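You operate a simulated robot arm through the tools that you are given. There is no shell and no other tool.

You are at the controls of a simulated robot arm. One attempt, no reset.

Task
Pump gear oil in till the oil gauge shows between Min and Max.
Fine: set the filler cap on the ledge and turn the oil fill valve fully open; at the end valve shut, cap back in its socket, lever down.

It is judged by the outcome, as a careful person would: the job done as asked, and still so three seconds after it is handed in. It fails if anything else is knocked over, pushed out of place, dropped, spilled or broken. A push-on lid holds only when it is set on centred and level and pressed home; a screw cap is set on level and turned clockwise until tight.

Robot
A 6-joint arm with a two-finger gripper, fixed in place. Base frame: the origin is at the foot of the arm, x ahead of it, y to its left, z up. Readings come in mm, degrees, newtons and seconds.
Its first joint turns from -166.0 to 166.0 degrees. Payload 2.45 kg.
The tool frame sits at the grasp point between the pads (the TCP): z along the fingers, y along the line on which they close. The tips reach 20 mm beyond it. The gripper opens to 140 mm. The gripper's body begins 168 mm behind the TCP.
Orientation is told as [roll, pitch, yaw] about the base's x, y, z axes, in that order, counted from this pose: with the fingers straight down and closing along the base's y, the tool's x points along the base's -x, its y along +y and its z along -z.

Tools
- The arm moves only by the tool drive_tool. Its argument "plan" is a list of rows, each a list of 3 entries, a list of its own where there are three numbers: the shift along the tool's x, y, z in mm, then the turn, a rotation vector about the tool's x, y, z in degrees, then the gripper command, from -1 (fully open) to 1 (shut), values between in proportion. In form: [[[tx, ty, tz], [rx, ry, rz], jaw], ...]. A call has 1 to 20 rows; each row is the pose to reach, as a shift and turn from the pose commanded when the call began, along the tool's axes at that moment. Each row takes 0.2 s and may step no farther than 50 mm and 8.6 degrees from the row before; otherwise, or with a gripper value out of range, the whole call is refused. Where a pose cannot be reached the arm comes as near as it can. A force on the tool above 50 N (or 10 N above the force at the start of the call, whichever is more), or a blocked arm, ends the call early, and 0.2 s more pass. Each finger travels about 45 mm/s and halts on what it meets, pressing with about 35 N; the grip force reading is that of the motor and also rises with nothing between the fingers. The clock runs only during rows and for 0.2 s after the last one: add rows that repeat a pose to give the fingers time. The reply holds the time, the measured pose of the TCP, the force on the tool along the base axes, the opening and the grip force, in the units named above and with some noise, with the torque about the TCP (base axes, N m) and any sound that the robot's microphone picked up, and new pictures: "show" is both (left out), scene, wrist or none.
- Cameras (640 x 400 px; columns grow to the right, rows downward): "scene" is fixed at [398.5, 500, 1565.9]; the picture's right is [-0.96, -0.29, 0.00], its down [-0.11, 0.37, -0.92] and it looks along [0.27, -0.88, -0.39] (base axes); focal length 359 px, centre (320, 200). "wrist" rides on the gripper at [78, 11, -209] in the tool frame; the picture's right is [-0.14, 0.99, 0.00], its down [-0.92, -0.13, -0.37] and it looks along [-0.36, -0.05, 0.93] (tool axes); focal length 280 px, centre (320, 200). There is no depth. A picture from a camera that has moved, and an enlarged one, comes with that camera's place and axes in the base frame and with its lens.
- zoom(camera, box): a new picture of the part [left, top, right, bottom] of that camera's present view, enlarged. The clock stands still meanwhile.
- sign_off(): hands the job in; it is judged then, once.

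Nothing tells you positions but the pictures and the camera data. Unless the task says otherwise, let go and move clear before handing in.

The tools are called by a JSON object that holds its "op" and its "data". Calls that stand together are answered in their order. drive_tool: Moves the arm, as the interface text tells. Its arguments: {"type":"object","properties":{"plan":{"type":"array","items":{"type":"array"}},"show":{"type":"string","enum":["both","scene","wrist","none"]}},"required":["plan"]} The other tools are called the same way: zoom (camera, box) takes an enlarged picture of a part of a camera's view; sign_off () hands the job in.

At the start:

```text
time: 0.0
position: [568.2, -389.4, 1430.0]
orientation: [0.0, 0.0, 0.1]
wrist_force: [-0.3, -0.1, 0.5]
wrist_torque: [0.0, 0.02, 0.0]
gripper_width: 140.0
grasp_force: 0.0
```

scene: 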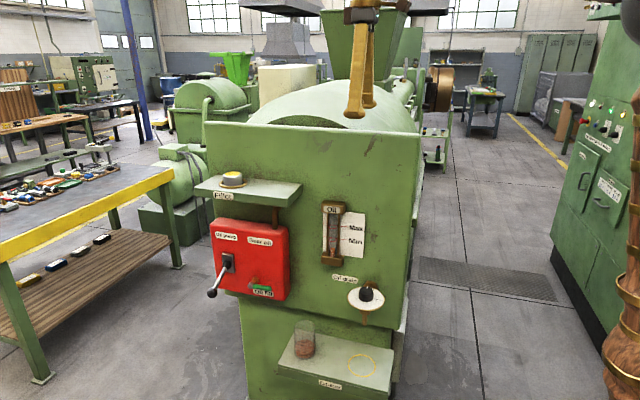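
wrist: 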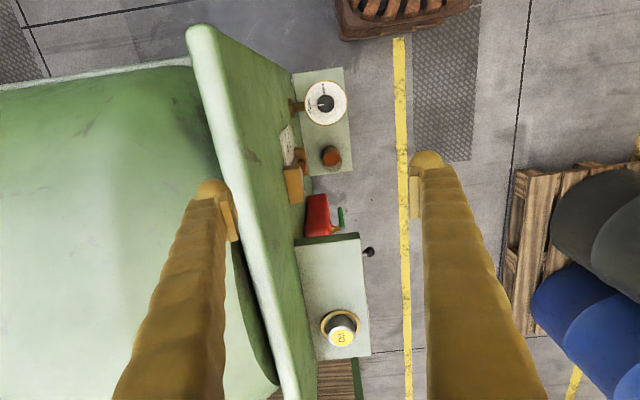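

I see a green machine with a panel: a shelf with a filler cap on the left, a red pump box with a lever, a gauge, a valve dial, and a lower ledge with a ring mark. I'll look closer before moving.

{"op": "zoom", "data": {"camera": "scene", "box": [180, 150, 310, 310]}}

{"op": "zoom", "data": {"camera": "scene", "box": [270, 190, 420, 400]}}

{"op": "zoom", "data": {"camera": "wrist", "box": [240, 60, 420, 200]}}

{"op": "zoom", "data": {"camera": "wrist", "box": [240, 180, 420, 380]}}

```text
2.50 times, centred on (245, 230) of scene
camera zoom: at [398.5, 500.0, 1565.9], right [-0.96, -0.29, 0.0], down [-0.11, 0.37, -0.92], along [0.27, -0.88, -0.39], focal length 898 px, centre (508, 125)
```

zoom: 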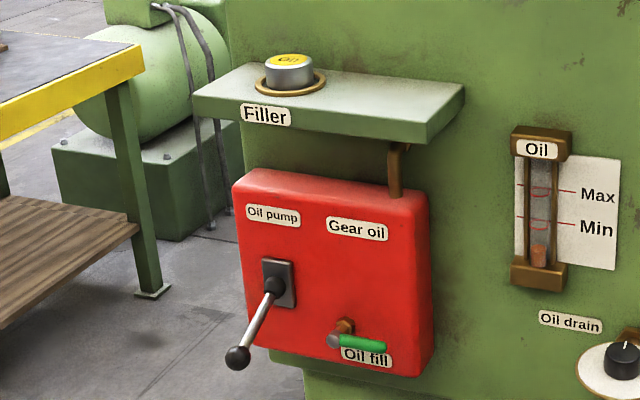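

```text
1.90 times, centred on (345, 295) of scene
camera zoom: at [398.5, 500.0, 1565.9], right [-0.96, -0.29, 0.0], down [-0.11, 0.37, -0.92], along [0.27, -0.88, -0.39], focal length 684 px, centre (272, 19)
```

zoom: 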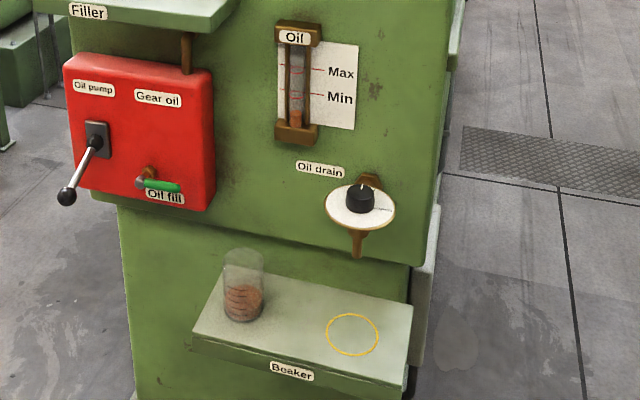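

```text
2.86 times, centred on (330, 130) of wrist
camera zoom: at [490.1, -380.1, 1638.8], right [0.14, 0.99, 0.0], down [0.92, -0.13, 0.37], along [0.36, -0.05, -0.93], focal length 801 px, centre (291, 400)
```

zoom: 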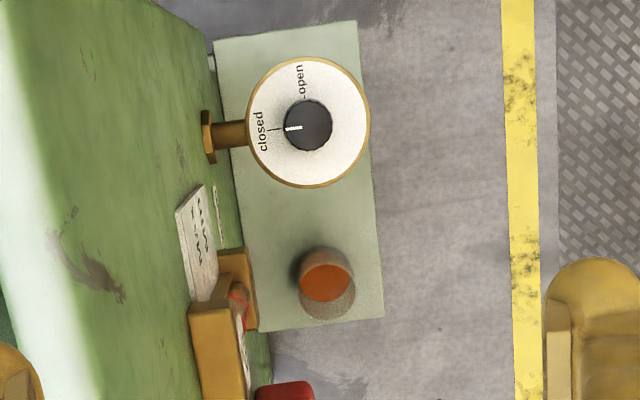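

```text
2.00 times, centred on (330, 280) of wrist
camera zoom: at [490.1, -380.1, 1638.8], right [0.14, 0.99, 0.0], down [0.92, -0.13, 0.37], along [0.36, -0.05, -0.93], focal length 561 px, centre (300, 40)
```

zoom: 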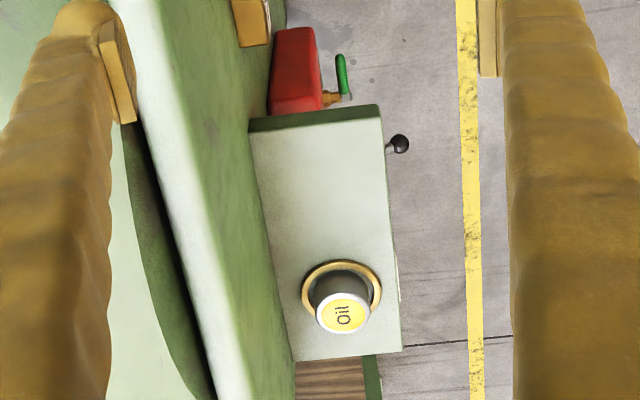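

The panel seems to face +y. I put the cap at about (951, -401, 1216) on a shelf whose top is at z≈1185, the pump lever ball at about (999, -287, 851), and the green fill handle at x 829–904, y -363, z 850. Next I'll move above the shelf with the fingers turned to close along x, for a closer look at the cap.

{"op": "drive_tool", "data": {"plan": [[[-25, 0, 0], [0, 0, 7.5], -1], [[-50, 0, 0], [0, 0, 15], -1], [[-75, 0, 0], [0, 0, 22.5], -1], [[-100, 0, 0], [0, 0, 30], -1], [[-125, 0, 0], [0, 0, 37.5], -1], [[-150, 0, 0], [0, 0, 45], -1], [[-175, 0, 0], [0, 0, 52.5], -1], [[-200, 0, 0], [0, 0, 60], -1], [[-225, 0, 0], [0, 0, 67.5], -1], [[-250, 0, 0], [0, 0, 75], -1], [[-275, 0, 0], [0, 0, 82.5], -1], [[-300, 0, 0], [0, 0, 90], -1], [[-300, 0, 0], [0, 0, 90], -1]]}}

```text
time: 2.8
position: [866.8, -390.7, 1429.6]
orientation: [0.2, -0.2, -90.0]
wrist_force: [0.3, 0.1, 0.6]
wrist_torque: [0.0, 0.0, 0.02]
gripper_width: 140.0
grasp_force: 0.1
camera wrist: at [878.0, -312.2, 1637.8], right [0.99, -0.14, 0.0], down [-0.13, -0.92, 0.37], along [-0.05, -0.37, -0.93], focal length 280 px, centre (320, 200)
```

scene: 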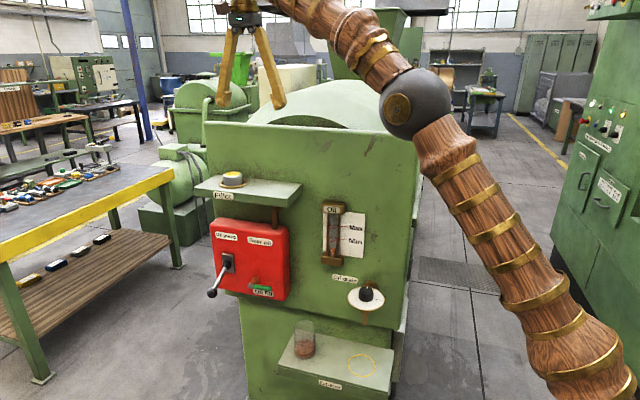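
wrist: 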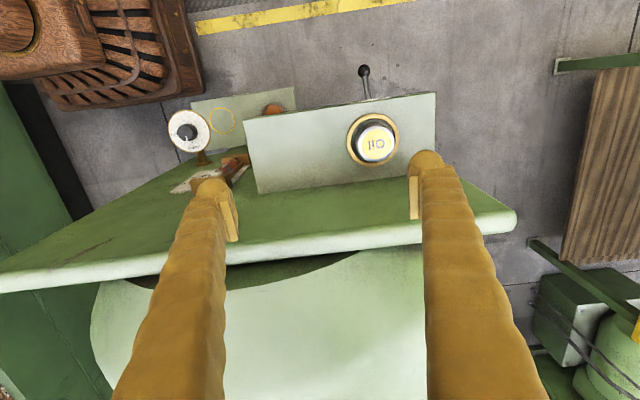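

The tool is now over the shelf with the fingers closing along x, and the cap shows in the wrist view. I'll zoom in to see what sort of cap it is and refine positions.

{"op": "zoom", "data": {"camera": "wrist", "box": [320, 90, 440, 200]}}

{"op": "zoom", "data": {"camera": "wrist", "box": [230, 50, 450, 200]}}

{"op": "zoom", "data": {"camera": "scene", "box": [195, 160, 275, 210]}}

```text
3.64 times, centred on (380, 145) of wrist
camera zoom: at [878.0, -312.2, 1637.8], right [0.99, -0.14, 0.0], down [-0.13, -0.92, 0.37], along [-0.05, -0.37, -0.93], focal length 1020 px, centre (102, 400)
```

zoom: 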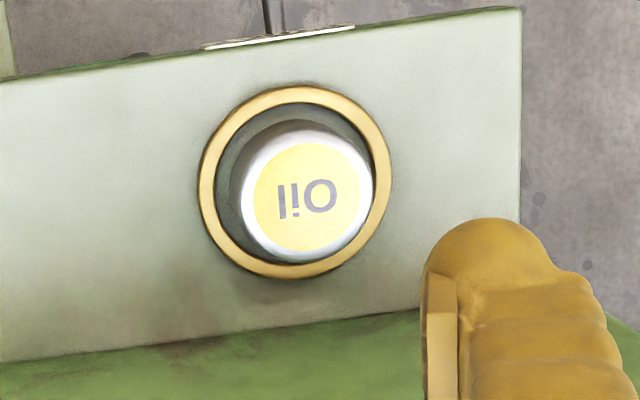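

```text
2.67 times, centred on (340, 125) of wrist
camera zoom: at [878.0, -312.2, 1637.8], right [0.99, -0.14, 0.0], down [-0.13, -0.92, 0.37], along [-0.05, -0.37, -0.93], focal length 748 px, centre (267, 400)
```

zoom: 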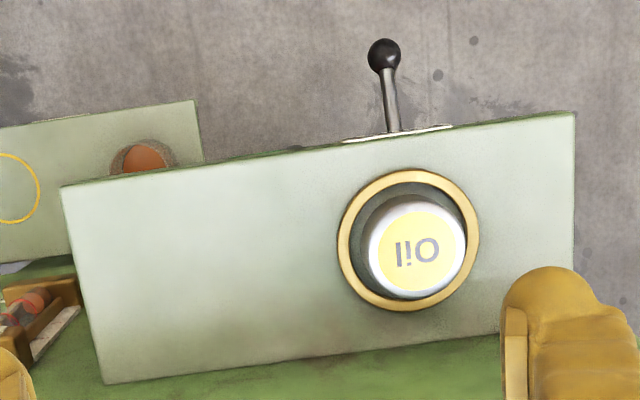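

```text
8.00 times, centred on (235, 185) of scene
camera zoom: at [398.5, 500.0, 1565.9], right [-0.96, -0.29, 0.0], down [-0.11, 0.37, -0.92], along [0.27, -0.88, -0.39], focal length 2875 px, centre (1000, 320)
```

zoom: 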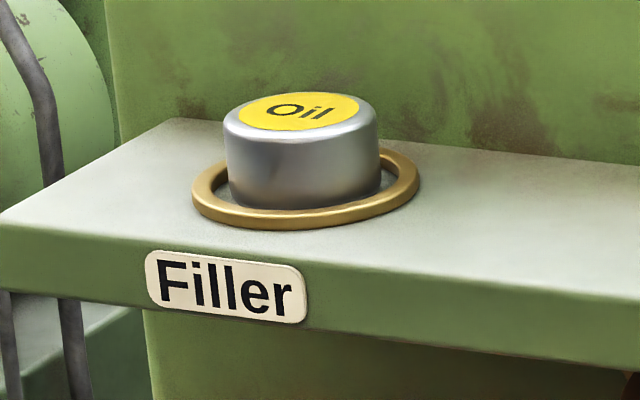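

The cap is a smooth round plug, about 58 mm across, sitting in a gold ring at about (951, -402) with its top near z 1216. I'll move above it, narrow the jaws somewhat, and check alignment.

{"op": "drive_tool", "data": {"plan": [[[-3, 21, 20], [0, 0, 0], -1], [[-6, 42, 40], [0, 0, 0], -0.8], [[-9, 63, 70], [0, 0, 0], -0.6], [[-11.3, 84.2, 100], [0, 0, 0], -0.4], [[-11.3, 84.2, 130], [0, 0, 0], -0.4], [[-11.3, 84.2, 130], [0, 0, 0], -0.4], [[-11.3, 84.2, 130], [0, 0, 0], -0.4]]}}

```text
time: 4.4
position: [952.2, -400.7, 1299.1]
orientation: [0.0, -0.1, -89.9]
wrist_force: [-0.4, 0.0, 0.0]
wrist_torque: [-0.02, 0.0, 0.02]
gripper_width: 97.7
grasp_force: 0.1
camera wrist: at [963.6, -322.6, 1507.6], right [0.99, -0.14, 0.0], down [-0.13, -0.92, 0.37], along [-0.05, -0.37, -0.93], focal length 280 px, centre (320, 200)
```

scene: 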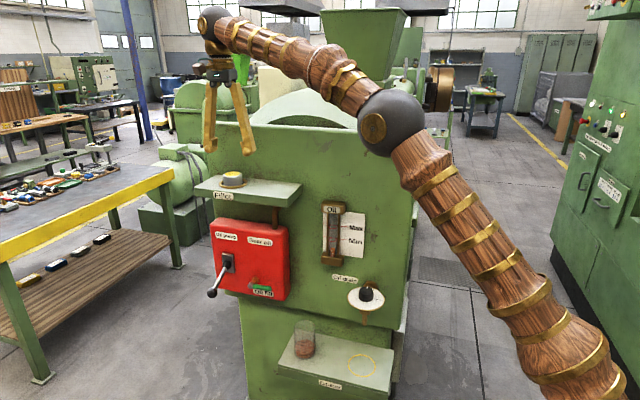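
wrist: 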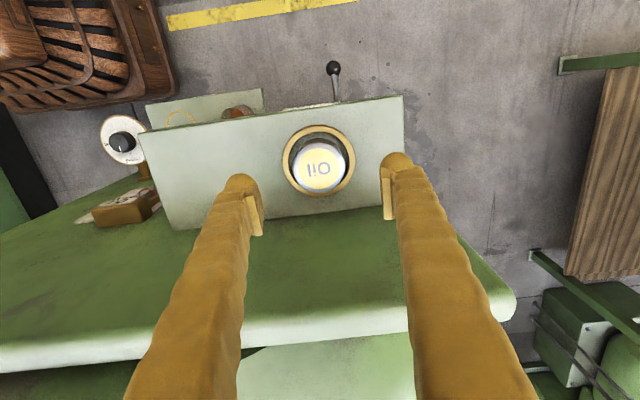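

{"op": "zoom", "data": {"camera": "wrist", "box": [240, 100, 420, 220]}}

{"op": "zoom", "data": {"camera": "scene", "box": [190, 80, 290, 210]}}

```text
3.33 times, centred on (330, 160) of wrist
camera zoom: at [963.6, -322.6, 1507.6], right [0.99, -0.14, 0.0], down [-0.13, -0.92, 0.37], along [-0.05, -0.37, -0.93], focal length 935 px, centre (287, 333)
```

zoom: 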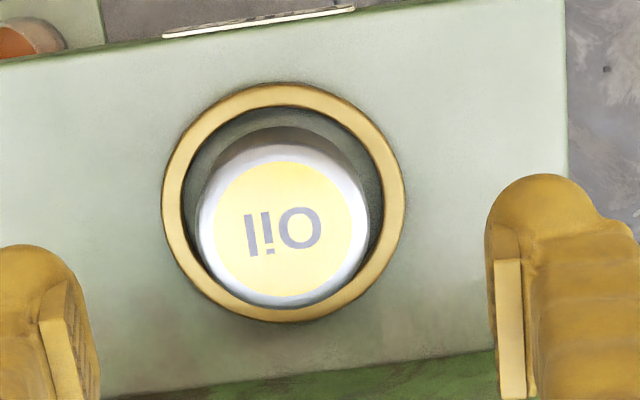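

```text
3.08 times, centred on (240, 145) of scene
camera zoom: at [398.5, 500.0, 1565.9], right [-0.96, -0.29, 0.0], down [-0.11, 0.37, -0.92], along [0.27, -0.88, -0.39], focal length 1106 px, centre (566, 369)
```

zoom: 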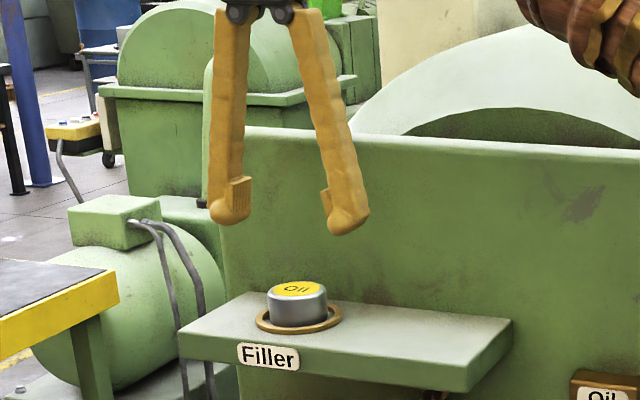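

The tool is centred over the cap within a millimetre or two. Next I'll go down so the tips stay just above the ring, close on the cap, and check before lifting.

{"op": "drive_tool", "data": {"plan": [[[-1.3, -0.6, 25], [0, 0, 0], -0.4], [[-1.3, -0.6, 50], [0, 0, 0], -0.4], [[-1.3, -0.6, 68], [0, 0, 0], -0.4], [[-1.3, -0.6, 81], [0, 0, 0], -0.4], [[-1.3, -0.6, 81], [0, 0, 0], -0.4]]}}

{"op": "zoom", "data": {"camera": "scene", "box": [195, 140, 275, 210]}}

```text
time: 5.6
position: [950.7, -402.6, 1219.3]
orientation: [0.0, 0.0, -89.8]
wrist_force: [-0.7, 0.6, -0.2]
wrist_torque: [-0.02, -0.01, 0.0]
gripper_width: 98.0
grasp_force: 0.1
camera wrist: at [962.8, -325.0, 1427.2], right [0.99, -0.14, 0.0], down [-0.13, -0.92, 0.37], along [-0.05, -0.37, -0.93], focal length 280 px, centre (320, 200)
```

scene: 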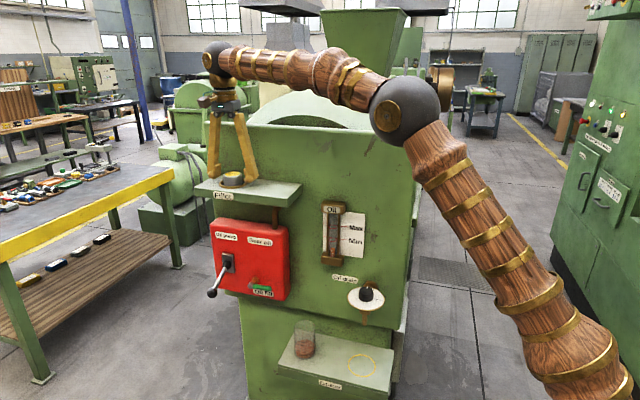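
wrist: 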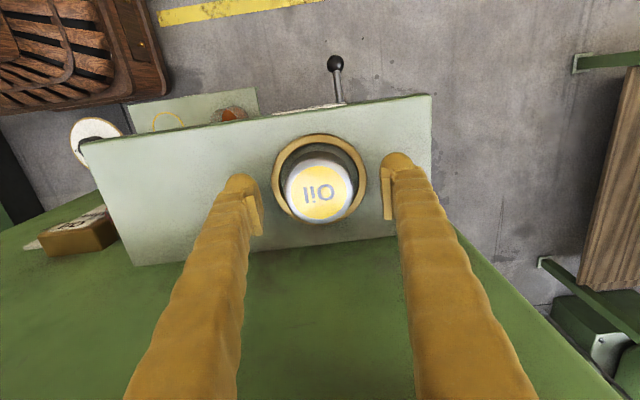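

```text
5.71 times, centred on (235, 175) of scene
camera zoom: at [398.5, 500.0, 1565.9], right [-0.96, -0.29, 0.0], down [-0.11, 0.37, -0.92], along [0.27, -0.88, -0.39], focal length 2053 px, centre (806, 343)
```

zoom: 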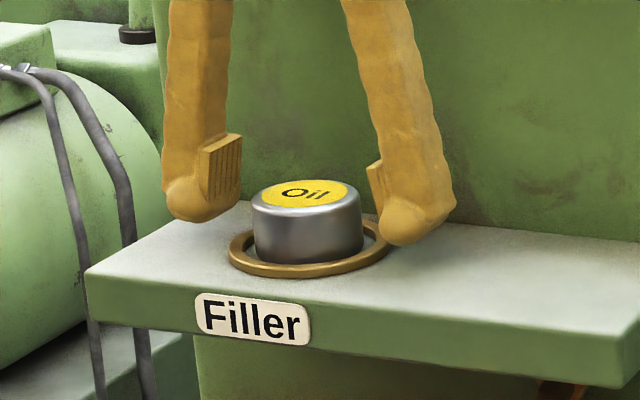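

The fingers straddle the cap clear of the ring. I'll lower about 2 mm more and close.

{"op": "drive_tool", "data": {"plan": [[[0, 0, 2], [0, 0, 0], -0.4], [[0, 0, 2], [0, 0, 0], 0.0], [[0, 0, 2], [0, 0, 0], 0.3], [[0, 0, 2], [0, 0, 0], 0.6], [[0, 0, 2], [0, 0, 0], 0.6], [[0, 0, 2], [0, 0, 0], 0.6], [[0, 0, 2], [0, 0, 0], 0.6]]}}

{"op": "zoom", "data": {"camera": "scene", "box": [195, 140, 275, 210]}}

```text
time: 7.2
position: [950.2, -403.0, 1218.2]
orientation: [0.0, 0.0, -90.0]
wrist_force: [-0.5, 0.9, 0.0]
wrist_torque: [-0.04, 0.0, -0.02]
gripper_width: 55.2
grasp_force: 35.3
camera wrist: at [962.6, -324.9, 1425.3], right [0.99, -0.14, 0.0], down [-0.13, -0.92, 0.37], along [-0.05, -0.37, -0.93], focal length 280 px, centre (320, 200)
```

scene: 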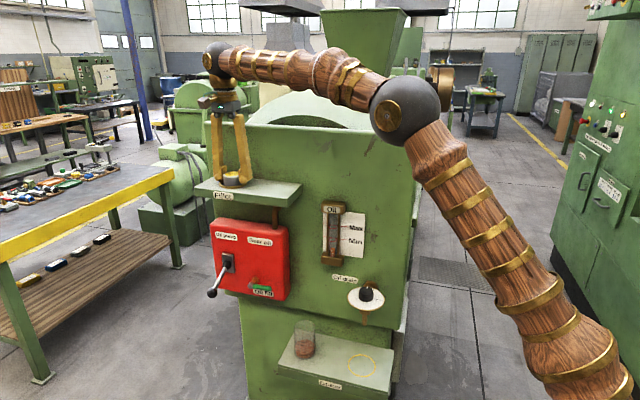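
wrist: 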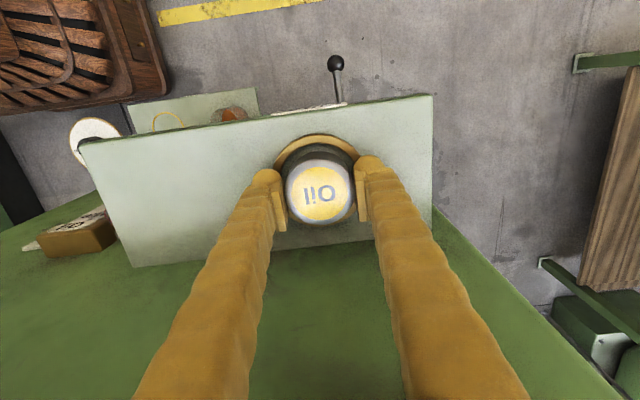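

```text
5.71 times, centred on (235, 175) of scene
camera zoom: at [398.5, 500.0, 1565.9], right [-0.96, -0.29, 0.0], down [-0.11, 0.37, -0.92], along [0.27, -0.88, -0.39], focal length 2053 px, centre (806, 343)
```

zoom: 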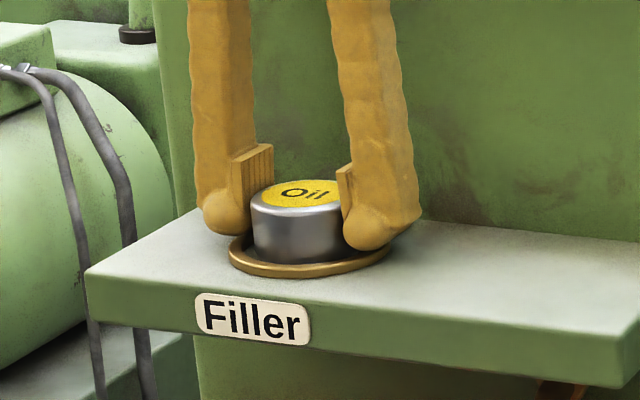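

The cap is gripped at 55 mm. I'll try a small straight lift and watch the force.

{"op": "drive_tool", "data": {"plan": [[[0, 0, -3], [0, 0, 0], 0.6], [[0, 0, -7], [0, 0, 0], 0.6], [[0, 0, -12], [0, 0, 0], 0.6]], "show": "scene"}}

{"op": "zoom", "data": {"camera": "scene", "box": [195, 140, 275, 210]}}

```text
time: 8.0
position: [950.0, -402.4, 1228.6]
orientation: [0.0, 0.0, -89.9]
wrist_force: [0.0, -0.4, -1.3]
wrist_torque: [0.0, -0.01, 0.0]
gripper_width: 55.0
grasp_force: 34.7
```

scene: 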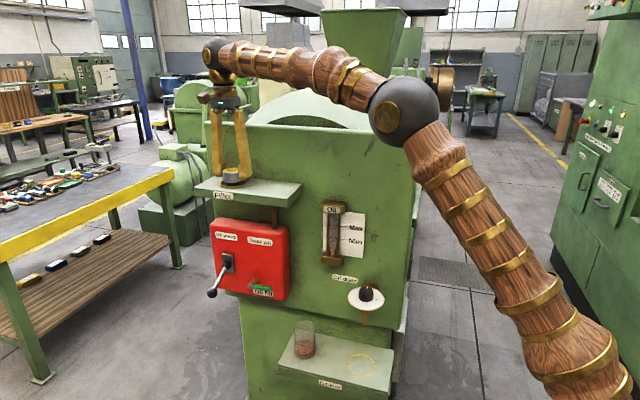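

```text
5.71 times, centred on (235, 175) of scene
camera zoom: at [398.5, 500.0, 1565.9], right [-0.96, -0.29, 0.0], down [-0.11, 0.37, -0.92], along [0.27, -0.88, -0.39], focal length 2053 px, centre (806, 343)
```

zoom: 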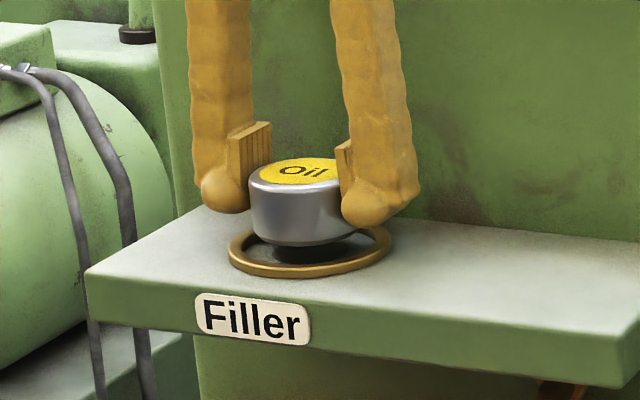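

The cap comes up freely. I'll lift further to see its underside and the socket.

{"op": "drive_tool", "data": {"plan": [[[0, 0, -10], [0, 0, 0], 0.6], [[0, 0, -25], [0, 0, 0], 0.6], [[0, 0, -40], [0, 0, 0], 0.6], [[0, 0, -55], [0, 0, 0], 0.6], [[0, 0, -55], [0, 0, 0], 0.6]], "show": "both"}}

{"op": "zoom", "data": {"camera": "scene", "box": [195, 130, 275, 210]}}

{"op": "zoom", "data": {"camera": "wrist", "box": [240, 100, 420, 220]}}

```text
time: 9.2
position: [950.4, -401.5, 1284.7]
orientation: [0.0, 0.0, -89.8]
wrist_force: [0.4, -0.2, -1.2]
wrist_torque: [-0.03, -0.02, -0.04]
gripper_width: 55.0
grasp_force: 35.1
camera wrist: at [962.8, -324.9, 1492.4], right [0.99, -0.14, 0.0], down [-0.13, -0.92, 0.37], along [-0.05, -0.37, -0.93], focal length 280 px, centre (320, 200)
```

scene: 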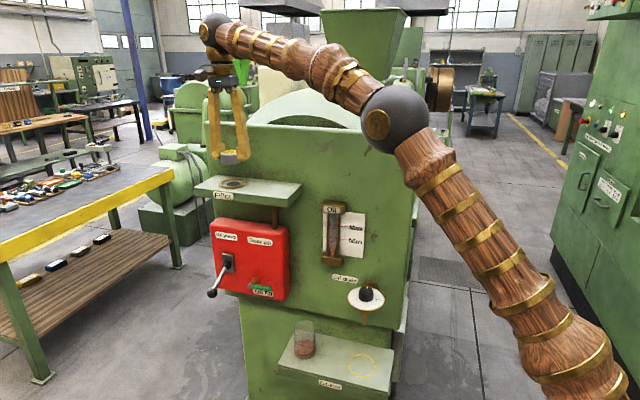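
wrist: 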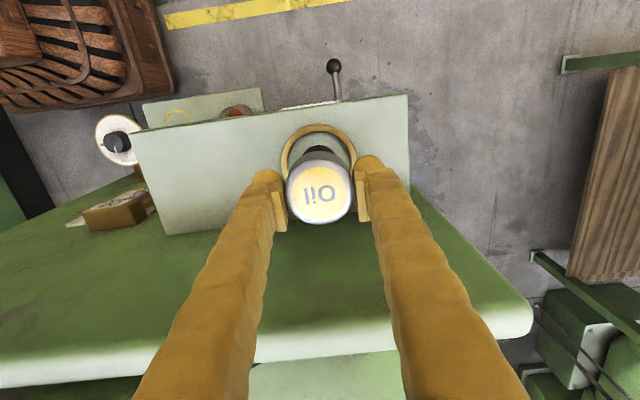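

```text
5.00 times, centred on (235, 170) of scene
camera zoom: at [398.5, 500.0, 1565.9], right [-0.96, -0.29, 0.0], down [-0.11, 0.37, -0.92], along [0.27, -0.88, -0.39], focal length 1797 px, centre (745, 350)
```

zoom: 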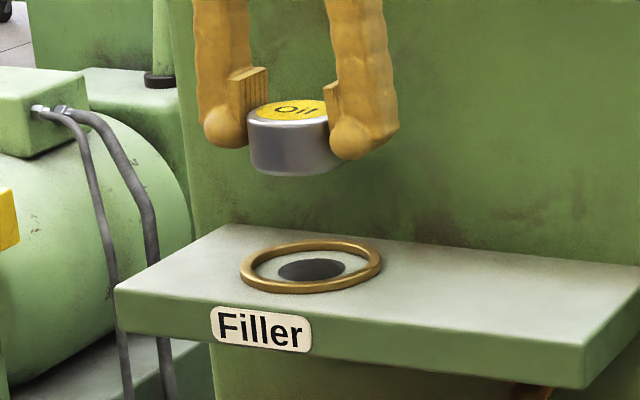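

```text
3.33 times, centred on (330, 160) of wrist
camera zoom: at [962.8, -324.9, 1492.4], right [0.99, -0.14, 0.0], down [-0.13, -0.92, 0.37], along [-0.05, -0.37, -0.93], focal length 935 px, centre (287, 333)
```

zoom: 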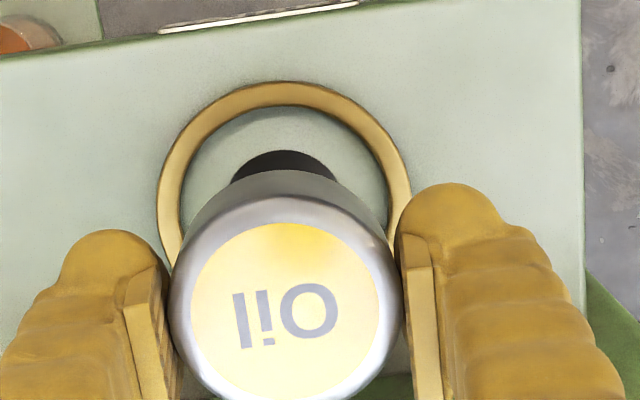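

The cap is a plain plug and the socket is the ring with a dark hole. I'll carry the cap along the ledge toward -x, well clear of the ring, and set it down at the same height it came from.

{"op": "drive_tool", "data": {"plan": [[[0, -20, 0], [0, 0, 0], 0.6], [[0, -45, 0], [0, 0, 0], 0.6], [[0, -70, 0], [0, 0, 0], 0.6], [[0, -95, 0], [0, 0, 0], 0.6], [[0, -112, 0], [0, 0, 0], 0.6], [[0, -112, 15], [0, 0, 0], 0.6], [[0, -112, 35], [0, 0, 0], 0.6], [[0, -112, 50], [0, 0, 0], 0.6], [[0, -112, 60], [0, 0, 0], 0.6], [[0, -112, 64], [0, 0, 0], 0.6], [[0, -112, 64], [0, 0, 0], 0.6]], "show": "both"}}

{"op": "zoom", "data": {"camera": "scene", "box": [215, 140, 315, 220]}}

```text
time: 11.6
position: [839.0, -401.8, 1218.8]
orientation: [0.0, -0.1, -89.9]
wrist_force: [0.3, 1.2, -1.6]
wrist_torque: [0.0, 0.02, 0.0]
gripper_width: 55.5
grasp_force: 35.0
camera wrist: at [850.6, -324.9, 1428.5], right [0.99, -0.14, 0.0], down [-0.13, -0.92, 0.37], along [-0.05, -0.37, -0.93], focal length 280 px, centre (320, 200)
```

scene: 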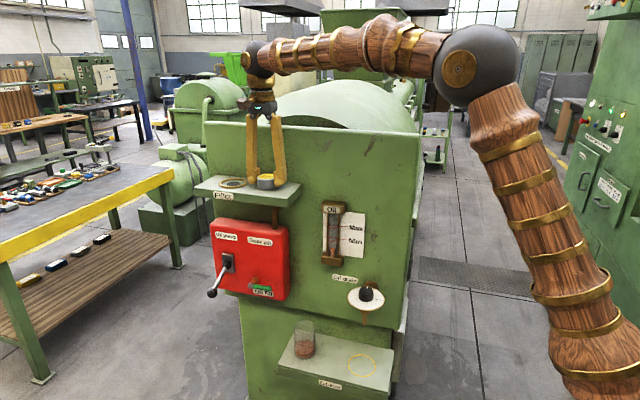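
wrist: 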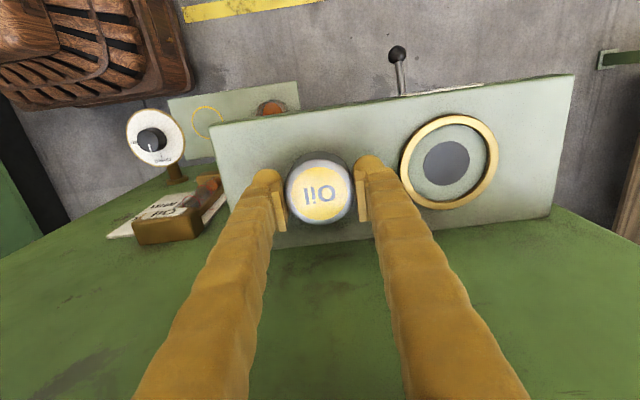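

```text
5.00 times, centred on (265, 180) of scene
camera zoom: at [398.5, 500.0, 1565.9], right [-0.96, -0.29, 0.0], down [-0.11, 0.37, -0.92], along [0.27, -0.88, -0.39], focal length 1797 px, centre (595, 300)
```

zoom: 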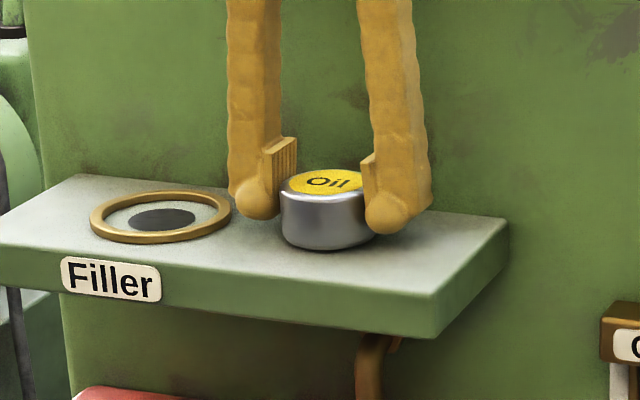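

The cap hovers a few mm over the ledge. I'll lower it gently until contact.

{"op": "drive_tool", "data": {"plan": [[[0, 0, 1], [0, 0, 0], 0.6], [[0, 0, 2], [0, 0, 0], 0.6], [[0, 0, 3], [0, 0, 0], 0.6], [[0, 0, 3], [0, 0, 0], 0.6]], "show": "none"}}

{"op": "zoom", "data": {"camera": "scene", "box": [225, 150, 305, 210]}}

```text
time: 12.6
position: [838.9, -402.5, 1217.1]
orientation: [0.0, 0.0, -90.0]
wrist_force: [0.5, 0.5, -1.4]
wrist_torque: [-0.02, 0.0, 0.01]
gripper_width: 55.1
grasp_force: 35.1
```

```text
6.67 times, centred on (265, 180) of scene
camera zoom: at [398.5, 500.0, 1565.9], right [-0.96, -0.29, 0.0], down [-0.11, 0.37, -0.92], along [0.27, -0.88, -0.39], focal length 2396 px, centre (687, 333)
```

zoom: 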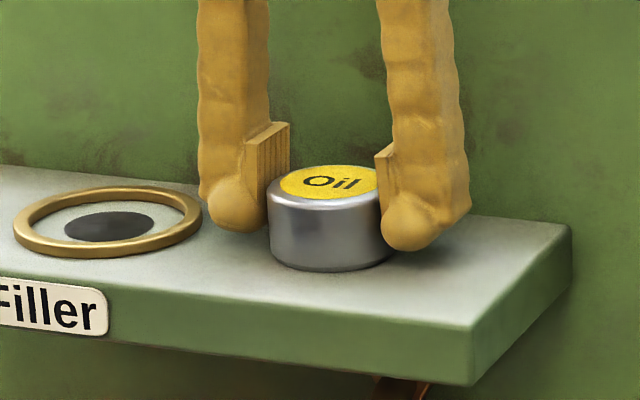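

{"op": "drive_tool", "data": {"plan": [[[0, 0, 0.7], [0, 0, 0], 0.6], [[0, 0, 1.4], [0, 0, 0], 0.6], [[0, 0, 2], [0, 0, 0], 0.6], [[0, 0, 2], [0, 0, 0], 0.6]], "show": "none"}}

```text
time: 13.6
position: [839.2, -401.5, 1217.3]
orientation: [0.1, -0.2, -90.0]
wrist_force: [5.0, -3.1, 30.3]
wrist_torque: [0.14, -0.07, -0.02]
gripper_width: 55.4
grasp_force: 35.1
```

The cap is now pressed firmly on the ledge. I'll ease back to light contact and open the fingers slightly.

{"op": "drive_tool", "data": {"plan": [[[0, 0, -1.7], [0, 0, 0], 0.6], [[0, 0, -1.7], [0, 0, 0], 0.4], [[0, 0, -1.7], [0, 0, 0], 0.1], [[0, 0, -1.7], [0, 0, 0], -0.05], [[0, 0, -1.7], [0, 0, 0], -0.05]], "show": "both"}}

{"op": "zoom", "data": {"camera": "scene", "box": [225, 150, 305, 210]}}

```text
time: 14.8
position: [838.3, -403.4, 1217.3]
orientation: [0.0, 0.0, -89.9]
wrist_force: [-0.1, -0.2, -0.8]
wrist_torque: [0.01, -0.02, 0.01]
gripper_width: 73.4
grasp_force: 0.0
camera wrist: at [850.4, -325.0, 1424.8], right [0.99, -0.14, 0.0], down [-0.13, -0.92, 0.37], along [-0.05, -0.37, -0.93], focal length 280 px, centre (320, 200)
```

scene: 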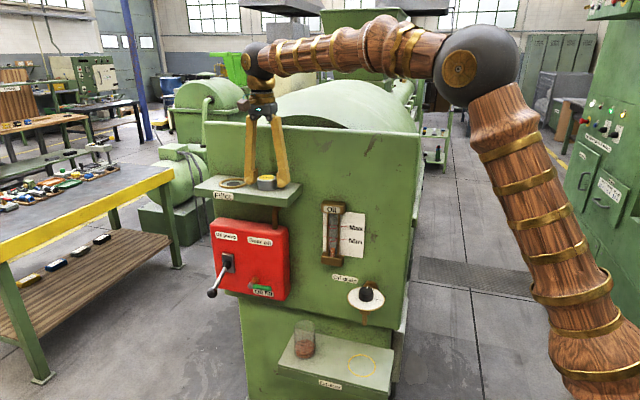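
wrist: 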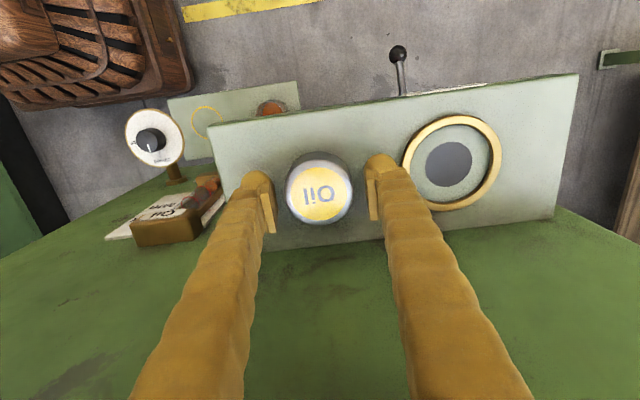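

```text
6.67 times, centred on (265, 180) of scene
camera zoom: at [398.5, 500.0, 1565.9], right [-0.96, -0.29, 0.0], down [-0.11, 0.37, -0.92], along [0.27, -0.88, -0.39], focal length 2396 px, centre (687, 333)
```

zoom: 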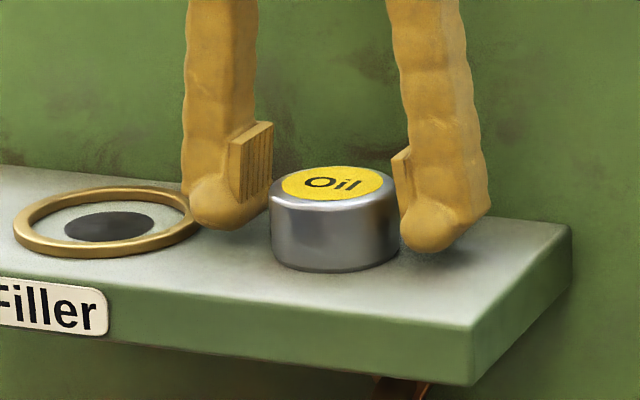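

The cap stands steady on the ledge at about (839, -402). Next I'll back straight up, then move out in front of the machine (+y) while turning the wrist back to yaw 0, to prepare for the valve.

{"op": "drive_tool", "data": {"plan": [[[0, 0, -10], [0, 0, 0], -0.05], [[0, 0, -35], [0, 0, 0], -0.05], [[0, 0, -70], [0, 0, 0], -0.05], [[0, 0, -105], [0, 0, 0], -0.05], [[0, 0, -130], [0, 0, 0], -0.05], [[20, 0, -140], [0, 0, -8], 0.1], [[40, -5, -140], [0, 0, -16], 0.4], [[60, -10, -140], [0, 0, -24], 0.7], [[80, -15, -140], [0, 0, -32], 1], [[100, -20, -140], [0, 0, -40], 1], [[120, -25, -140], [0, 0, -48], 1], [[140, -30, -140], [0, 0, -56], 1], [[160, -35, -140], [0, 0, -64], 1], [[180, -40, -140], [0, 0, -72], 1], [[200, -40, -140], [0, 0, -80], 1], [[200, -40, -140], [0, 0, -88], 1], [[200, -40, -140], [0, 0, -90], 1]]}}

```text
time: 18.4
position: [797.8, -201.8, 1357.5]
orientation: [0.0, 0.1, 0.2]
wrist_force: [0.6, 0.0, 0.3]
wrist_torque: [0.02, 0.0, 0.01]
gripper_width: 0.1
grasp_force: 28.6
camera wrist: at [721.2, -192.4, 1565.0], right [0.13, 0.99, 0.0], down [0.92, -0.12, 0.37], along [0.36, -0.05, -0.93], focal length 280 px, centre (320, 200)
```

scene: 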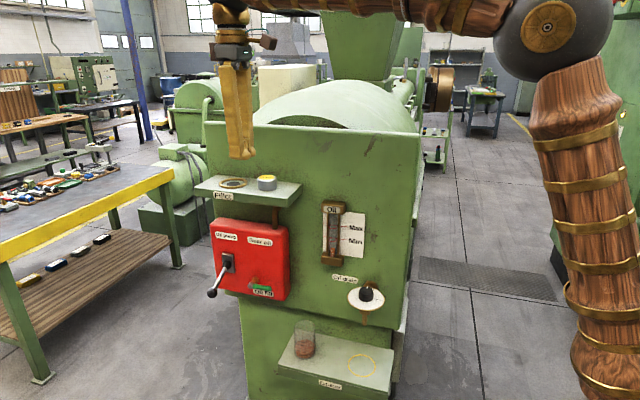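
wrist: 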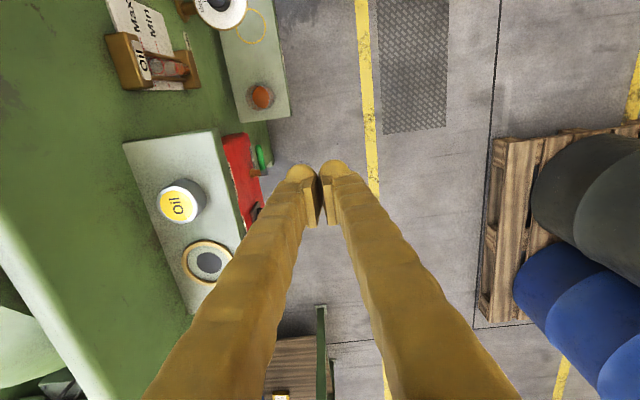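

The fingers are closed and clear in front of the shelf. I'll come down in front of the panel while tilting the tool 60° so it points mostly at the panel, staying well away from it.

{"op": "drive_tool", "data": {"plan": [[[0, 0, 30], [7.5, 0, 0], 1], [[0, 5, 65], [15, 0, 0], 1], [[0, 5, 105], [22.5, 0, 0], 1], [[0, 5, 145], [30, 0, 0], 1], [[0, 5, 185], [37.5, 0, 0], 1], [[0, 0, 225], [45, 0, 0], 1], [[0, -10, 265], [52.5, 0, 0], 1], [[0, -20, 305], [60, 0, 0], 1], [[0, -30, 345], [60, 0, 0], 1], [[0, -38, 357], [60, 0, 0], 1], [[0, -38, 357], [60, 0, 0], 1]]}}

```text
time: 20.8
position: [797.8, -240.8, 999.2]
orientation: [-60.0, 0.1, 0.1]
wrist_force: [0.2, 0.1, -0.6]
wrist_torque: [-0.01, 0.0, 0.02]
gripper_width: 0.0
grasp_force: 29.3
camera wrist: at [721.5, -54.3, 1093.8], right [0.14, 0.5, -0.86], down [0.92, 0.26, 0.29], along [0.37, -0.83, -0.42], focal length 280 px, centre (320, 200)
```

scene: 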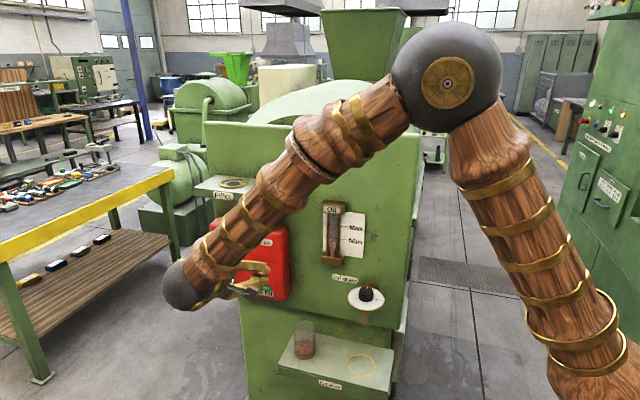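
wrist: 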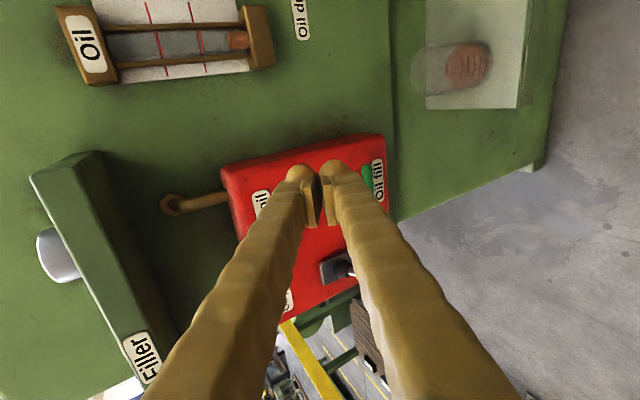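

The tool faces the panel now, and the wrist camera shows the valve handle, lever and gauge. I'll zoom in for precise positions.

{"op": "zoom", "data": {"camera": "wrist", "box": [280, 120, 440, 320]}}

{"op": "zoom", "data": {"camera": "wrist", "box": [50, 0, 320, 130]}}

{"op": "zoom", "data": {"camera": "scene", "box": [160, 200, 310, 310]}}

```text
2.00 times, centred on (360, 220) of wrist
camera zoom: at [721.5, -54.3, 1093.8], right [0.14, 0.5, -0.86], down [0.92, 0.26, 0.29], along [0.37, -0.83, -0.42], focal length 561 px, centre (240, 160)
```

zoom: 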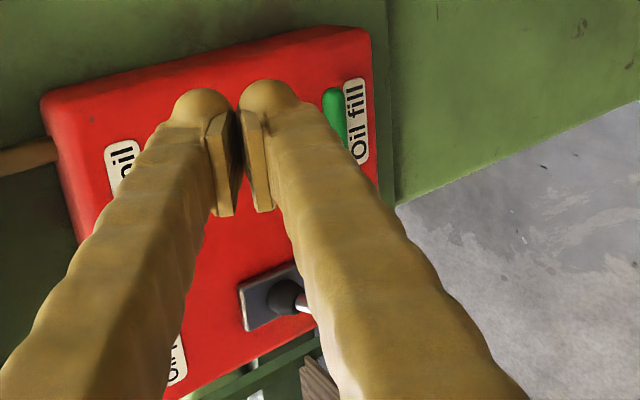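

```text
2.37 times, centred on (185, 65) of wrist
camera zoom: at [721.5, -54.3, 1093.8], right [0.14, 0.5, -0.86], down [0.92, 0.26, 0.29], along [0.37, -0.83, -0.42], focal length 665 px, centre (640, 520)
```

zoom: 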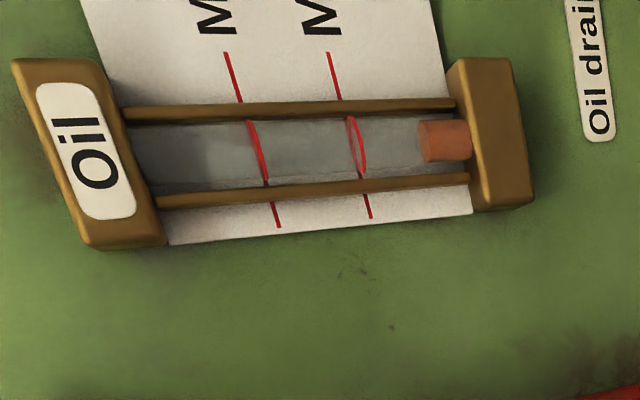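

```text
3.64 times, centred on (235, 255) of scene
camera zoom: at [398.5, 500.0, 1565.9], right [-0.96, -0.29, 0.0], down [-0.11, 0.37, -0.92], along [0.27, -0.88, -0.39], focal length 1307 px, centre (629, 0)
```

zoom: 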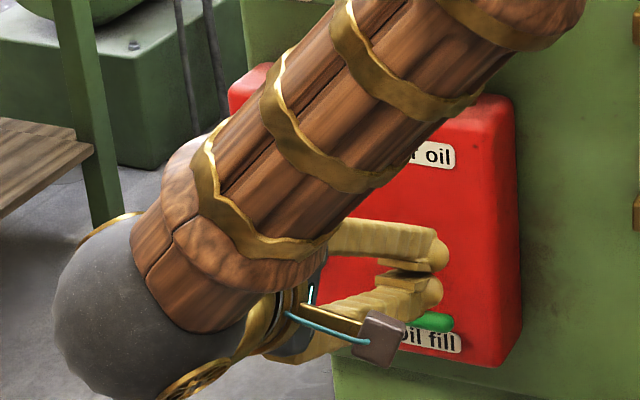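

The fingers hide the handle. I'll raise the tool 80 mm to see the valve and lever clearly.

{"op": "drive_tool", "data": {"plan": [[[0, -35, -20], [0, 0, 0], 1], [[0, -69, -40], [0, 0, 0], 1], [[0, -69, -40], [0, 0, 0], 1]], "show": "wrist"}}

{"op": "zoom", "data": {"camera": "wrist", "box": [330, 100, 530, 300]}}

```text
time: 21.6
position: [799.9, -239.1, 1080.0]
orientation: [-60.0, 0.1, 0.1]
wrist_force: [-1.3, 0.3, -0.7]
wrist_torque: [0.04, 0.0, 0.01]
gripper_width: 0.1
grasp_force: 29.5
camera wrist: at [721.9, -53.8, 1174.6], right [0.14, 0.5, -0.86], down [0.92, 0.26, 0.29], along [0.37, -0.83, -0.42], focal length 280 px, centre (320, 200)
```

wrist: 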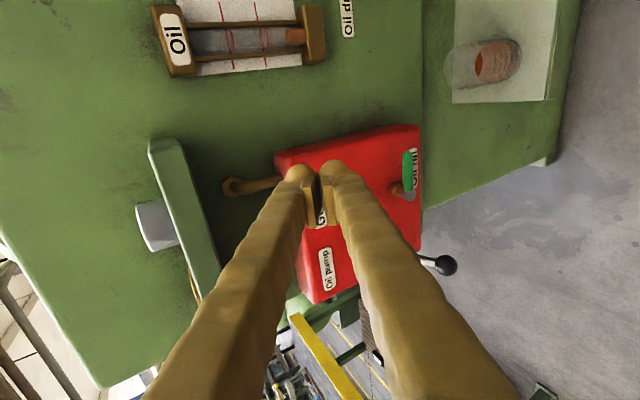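

```text
2.00 times, centred on (430, 200) of wrist
camera zoom: at [721.9, -53.8, 1174.6], right [0.14, 0.5, -0.86], down [0.92, 0.26, 0.29], along [0.37, -0.83, -0.42], focal length 561 px, centre (100, 200)
```

zoom: 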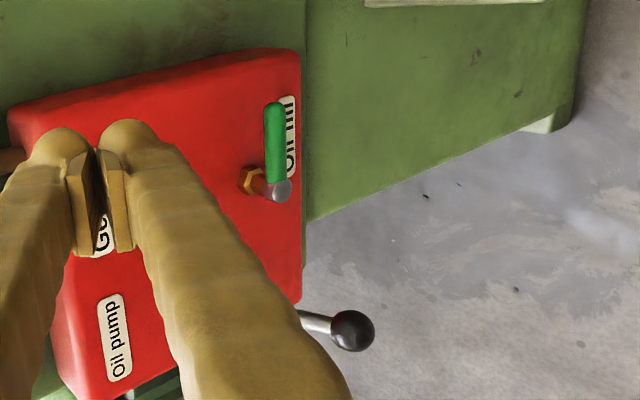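

The hub is near (902, -363, 850) and the handle points toward -x to about (829, -364, 856). I'll come in underneath the handle with closed fingers and try pushing it up. First I'll go down in front of it.

{"op": "drive_tool", "data": {"plan": [[[-5, 40, 23], [0, 0, 0], 1], [[-12, 80, 47], [0, 0, 0], 1], [[-18, 120, 70], [0, 0, 0], 1], [[-24, 160, 93], [0, 0, 0], 1], [[-28, 195, 114], [0, 0, 0], 1], [[-28, 224.7, 130.9], [0, 0, 0], 1], [[-28, 224.7, 130.9], [0, 0, 0], 1]]}}

{"op": "zoom", "data": {"camera": "scene", "box": [180, 190, 340, 330]}}

```text
time: 23.2
position: [826.7, -242.7, 819.7]
orientation: [-60.0, 0.0, 0.1]
wrist_force: [0.0, -0.9, 1.1]
wrist_torque: [-0.02, -0.01, -0.01]
gripper_width: 0.0
grasp_force: 29.7
camera wrist: at [748.8, -56.7, 913.7], right [0.14, 0.5, -0.86], down [0.92, 0.26, 0.29], along [0.37, -0.83, -0.42], focal length 280 px, centre (320, 200)
```

scene: 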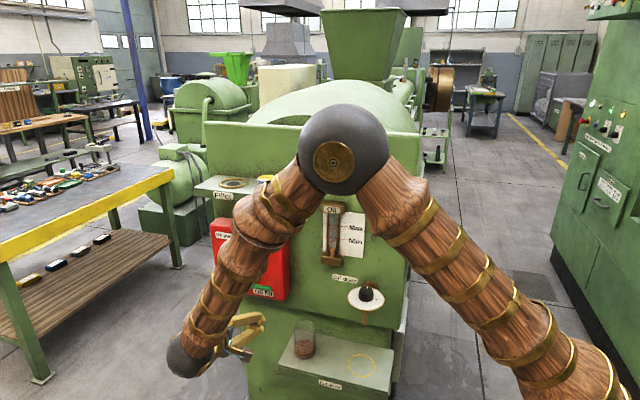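
wrist: 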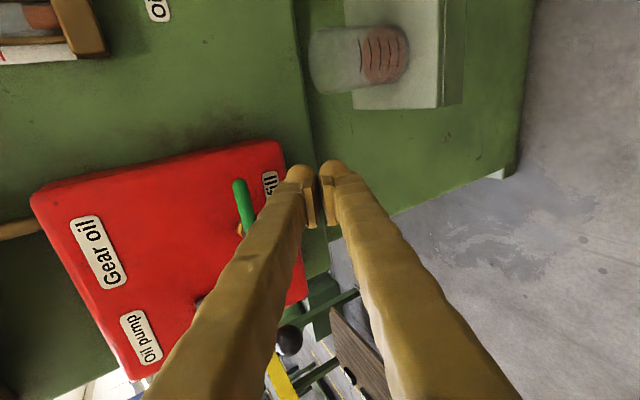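

```text
2.86 times, centred on (260, 260) of scene
camera zoom: at [398.5, 500.0, 1565.9], right [-0.96, -0.29, 0.0], down [-0.11, 0.37, -0.92], along [0.27, -0.88, -0.39], focal length 1027 px, centre (491, 29)
```

zoom: 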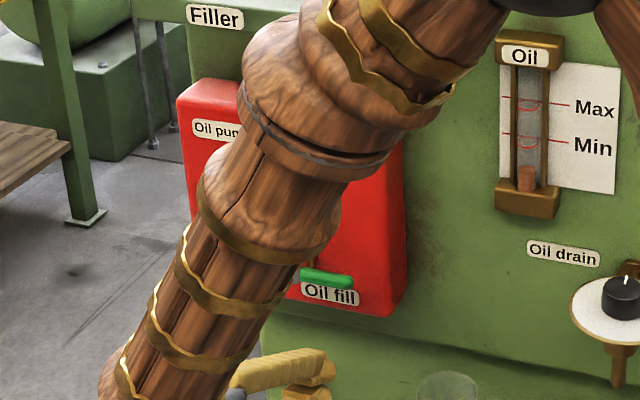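

The handle's tip is confirmed at about (829, -364, 854), and the fingers are below and in front of it. I'll advance under the handle.

{"op": "drive_tool", "data": {"plan": [[[0, -15, 22], [0, 0, 0], 1], [[0, -30, 45], [0, 0, 0], 1], [[0, -45, 67], [0, 0, 0], 1], [[-1, -58, 88], [0, 0, 0], 1], [[-1, -58, 88], [0, 0, 0], 1]]}}

{"op": "zoom", "data": {"camera": "wrist", "box": [220, 110, 400, 250]}}

{"op": "zoom", "data": {"camera": "scene", "box": [200, 220, 320, 330]}}

```text
time: 24.4
position: [828.1, -347.2, 826.6]
orientation: [-60.0, 0.0, 0.2]
wrist_force: [0.2, -0.3, -0.7]
wrist_torque: [0.01, 0.03, 0.0]
gripper_width: 0.0
grasp_force: 29.6
camera wrist: at [749.8, -161.4, 920.3], right [0.14, 0.5, -0.86], down [0.92, 0.26, 0.29], along [0.37, -0.83, -0.42], focal length 280 px, centre (320, 200)
```

scene: 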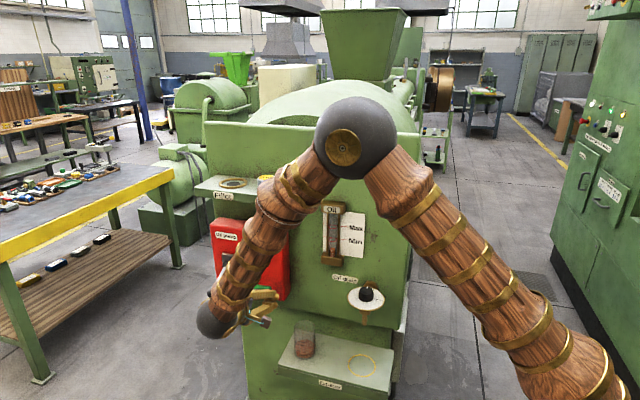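
wrist: 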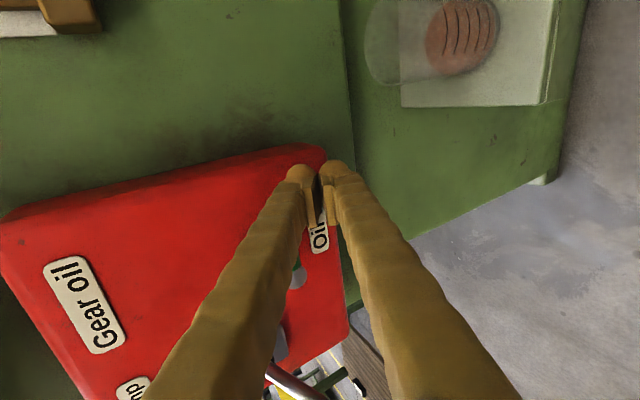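

```text
2.86 times, centred on (310, 180) of wrist
camera zoom: at [749.8, -161.4, 920.3], right [0.14, 0.5, -0.86], down [0.92, 0.26, 0.29], along [0.37, -0.83, -0.42], focal length 801 px, centre (349, 257)
```

zoom: 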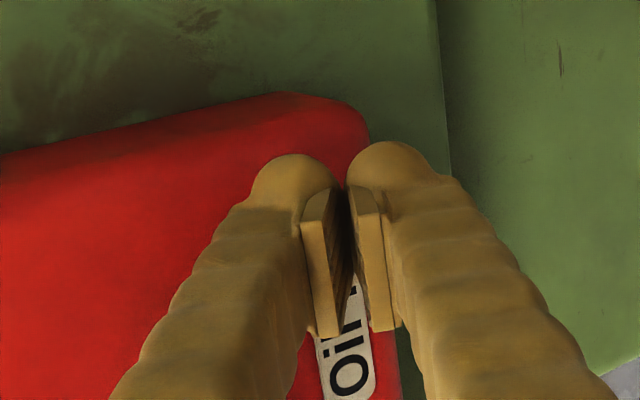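

```text
3.64 times, centred on (260, 275) of scene
camera zoom: at [398.5, 500.0, 1565.9], right [-0.96, -0.29, 0.0], down [-0.11, 0.37, -0.92], along [0.27, -0.88, -0.39], focal length 1307 px, centre (538, -73)
```

zoom: 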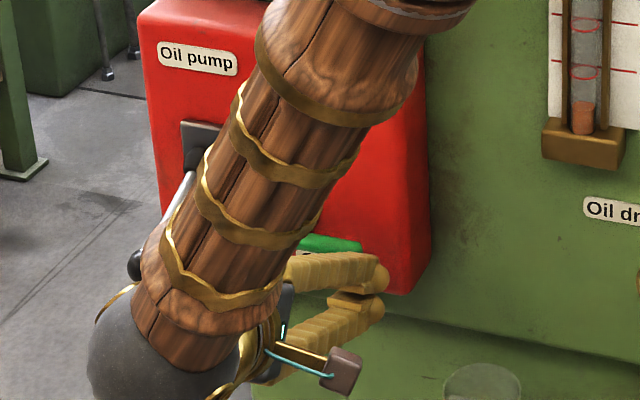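

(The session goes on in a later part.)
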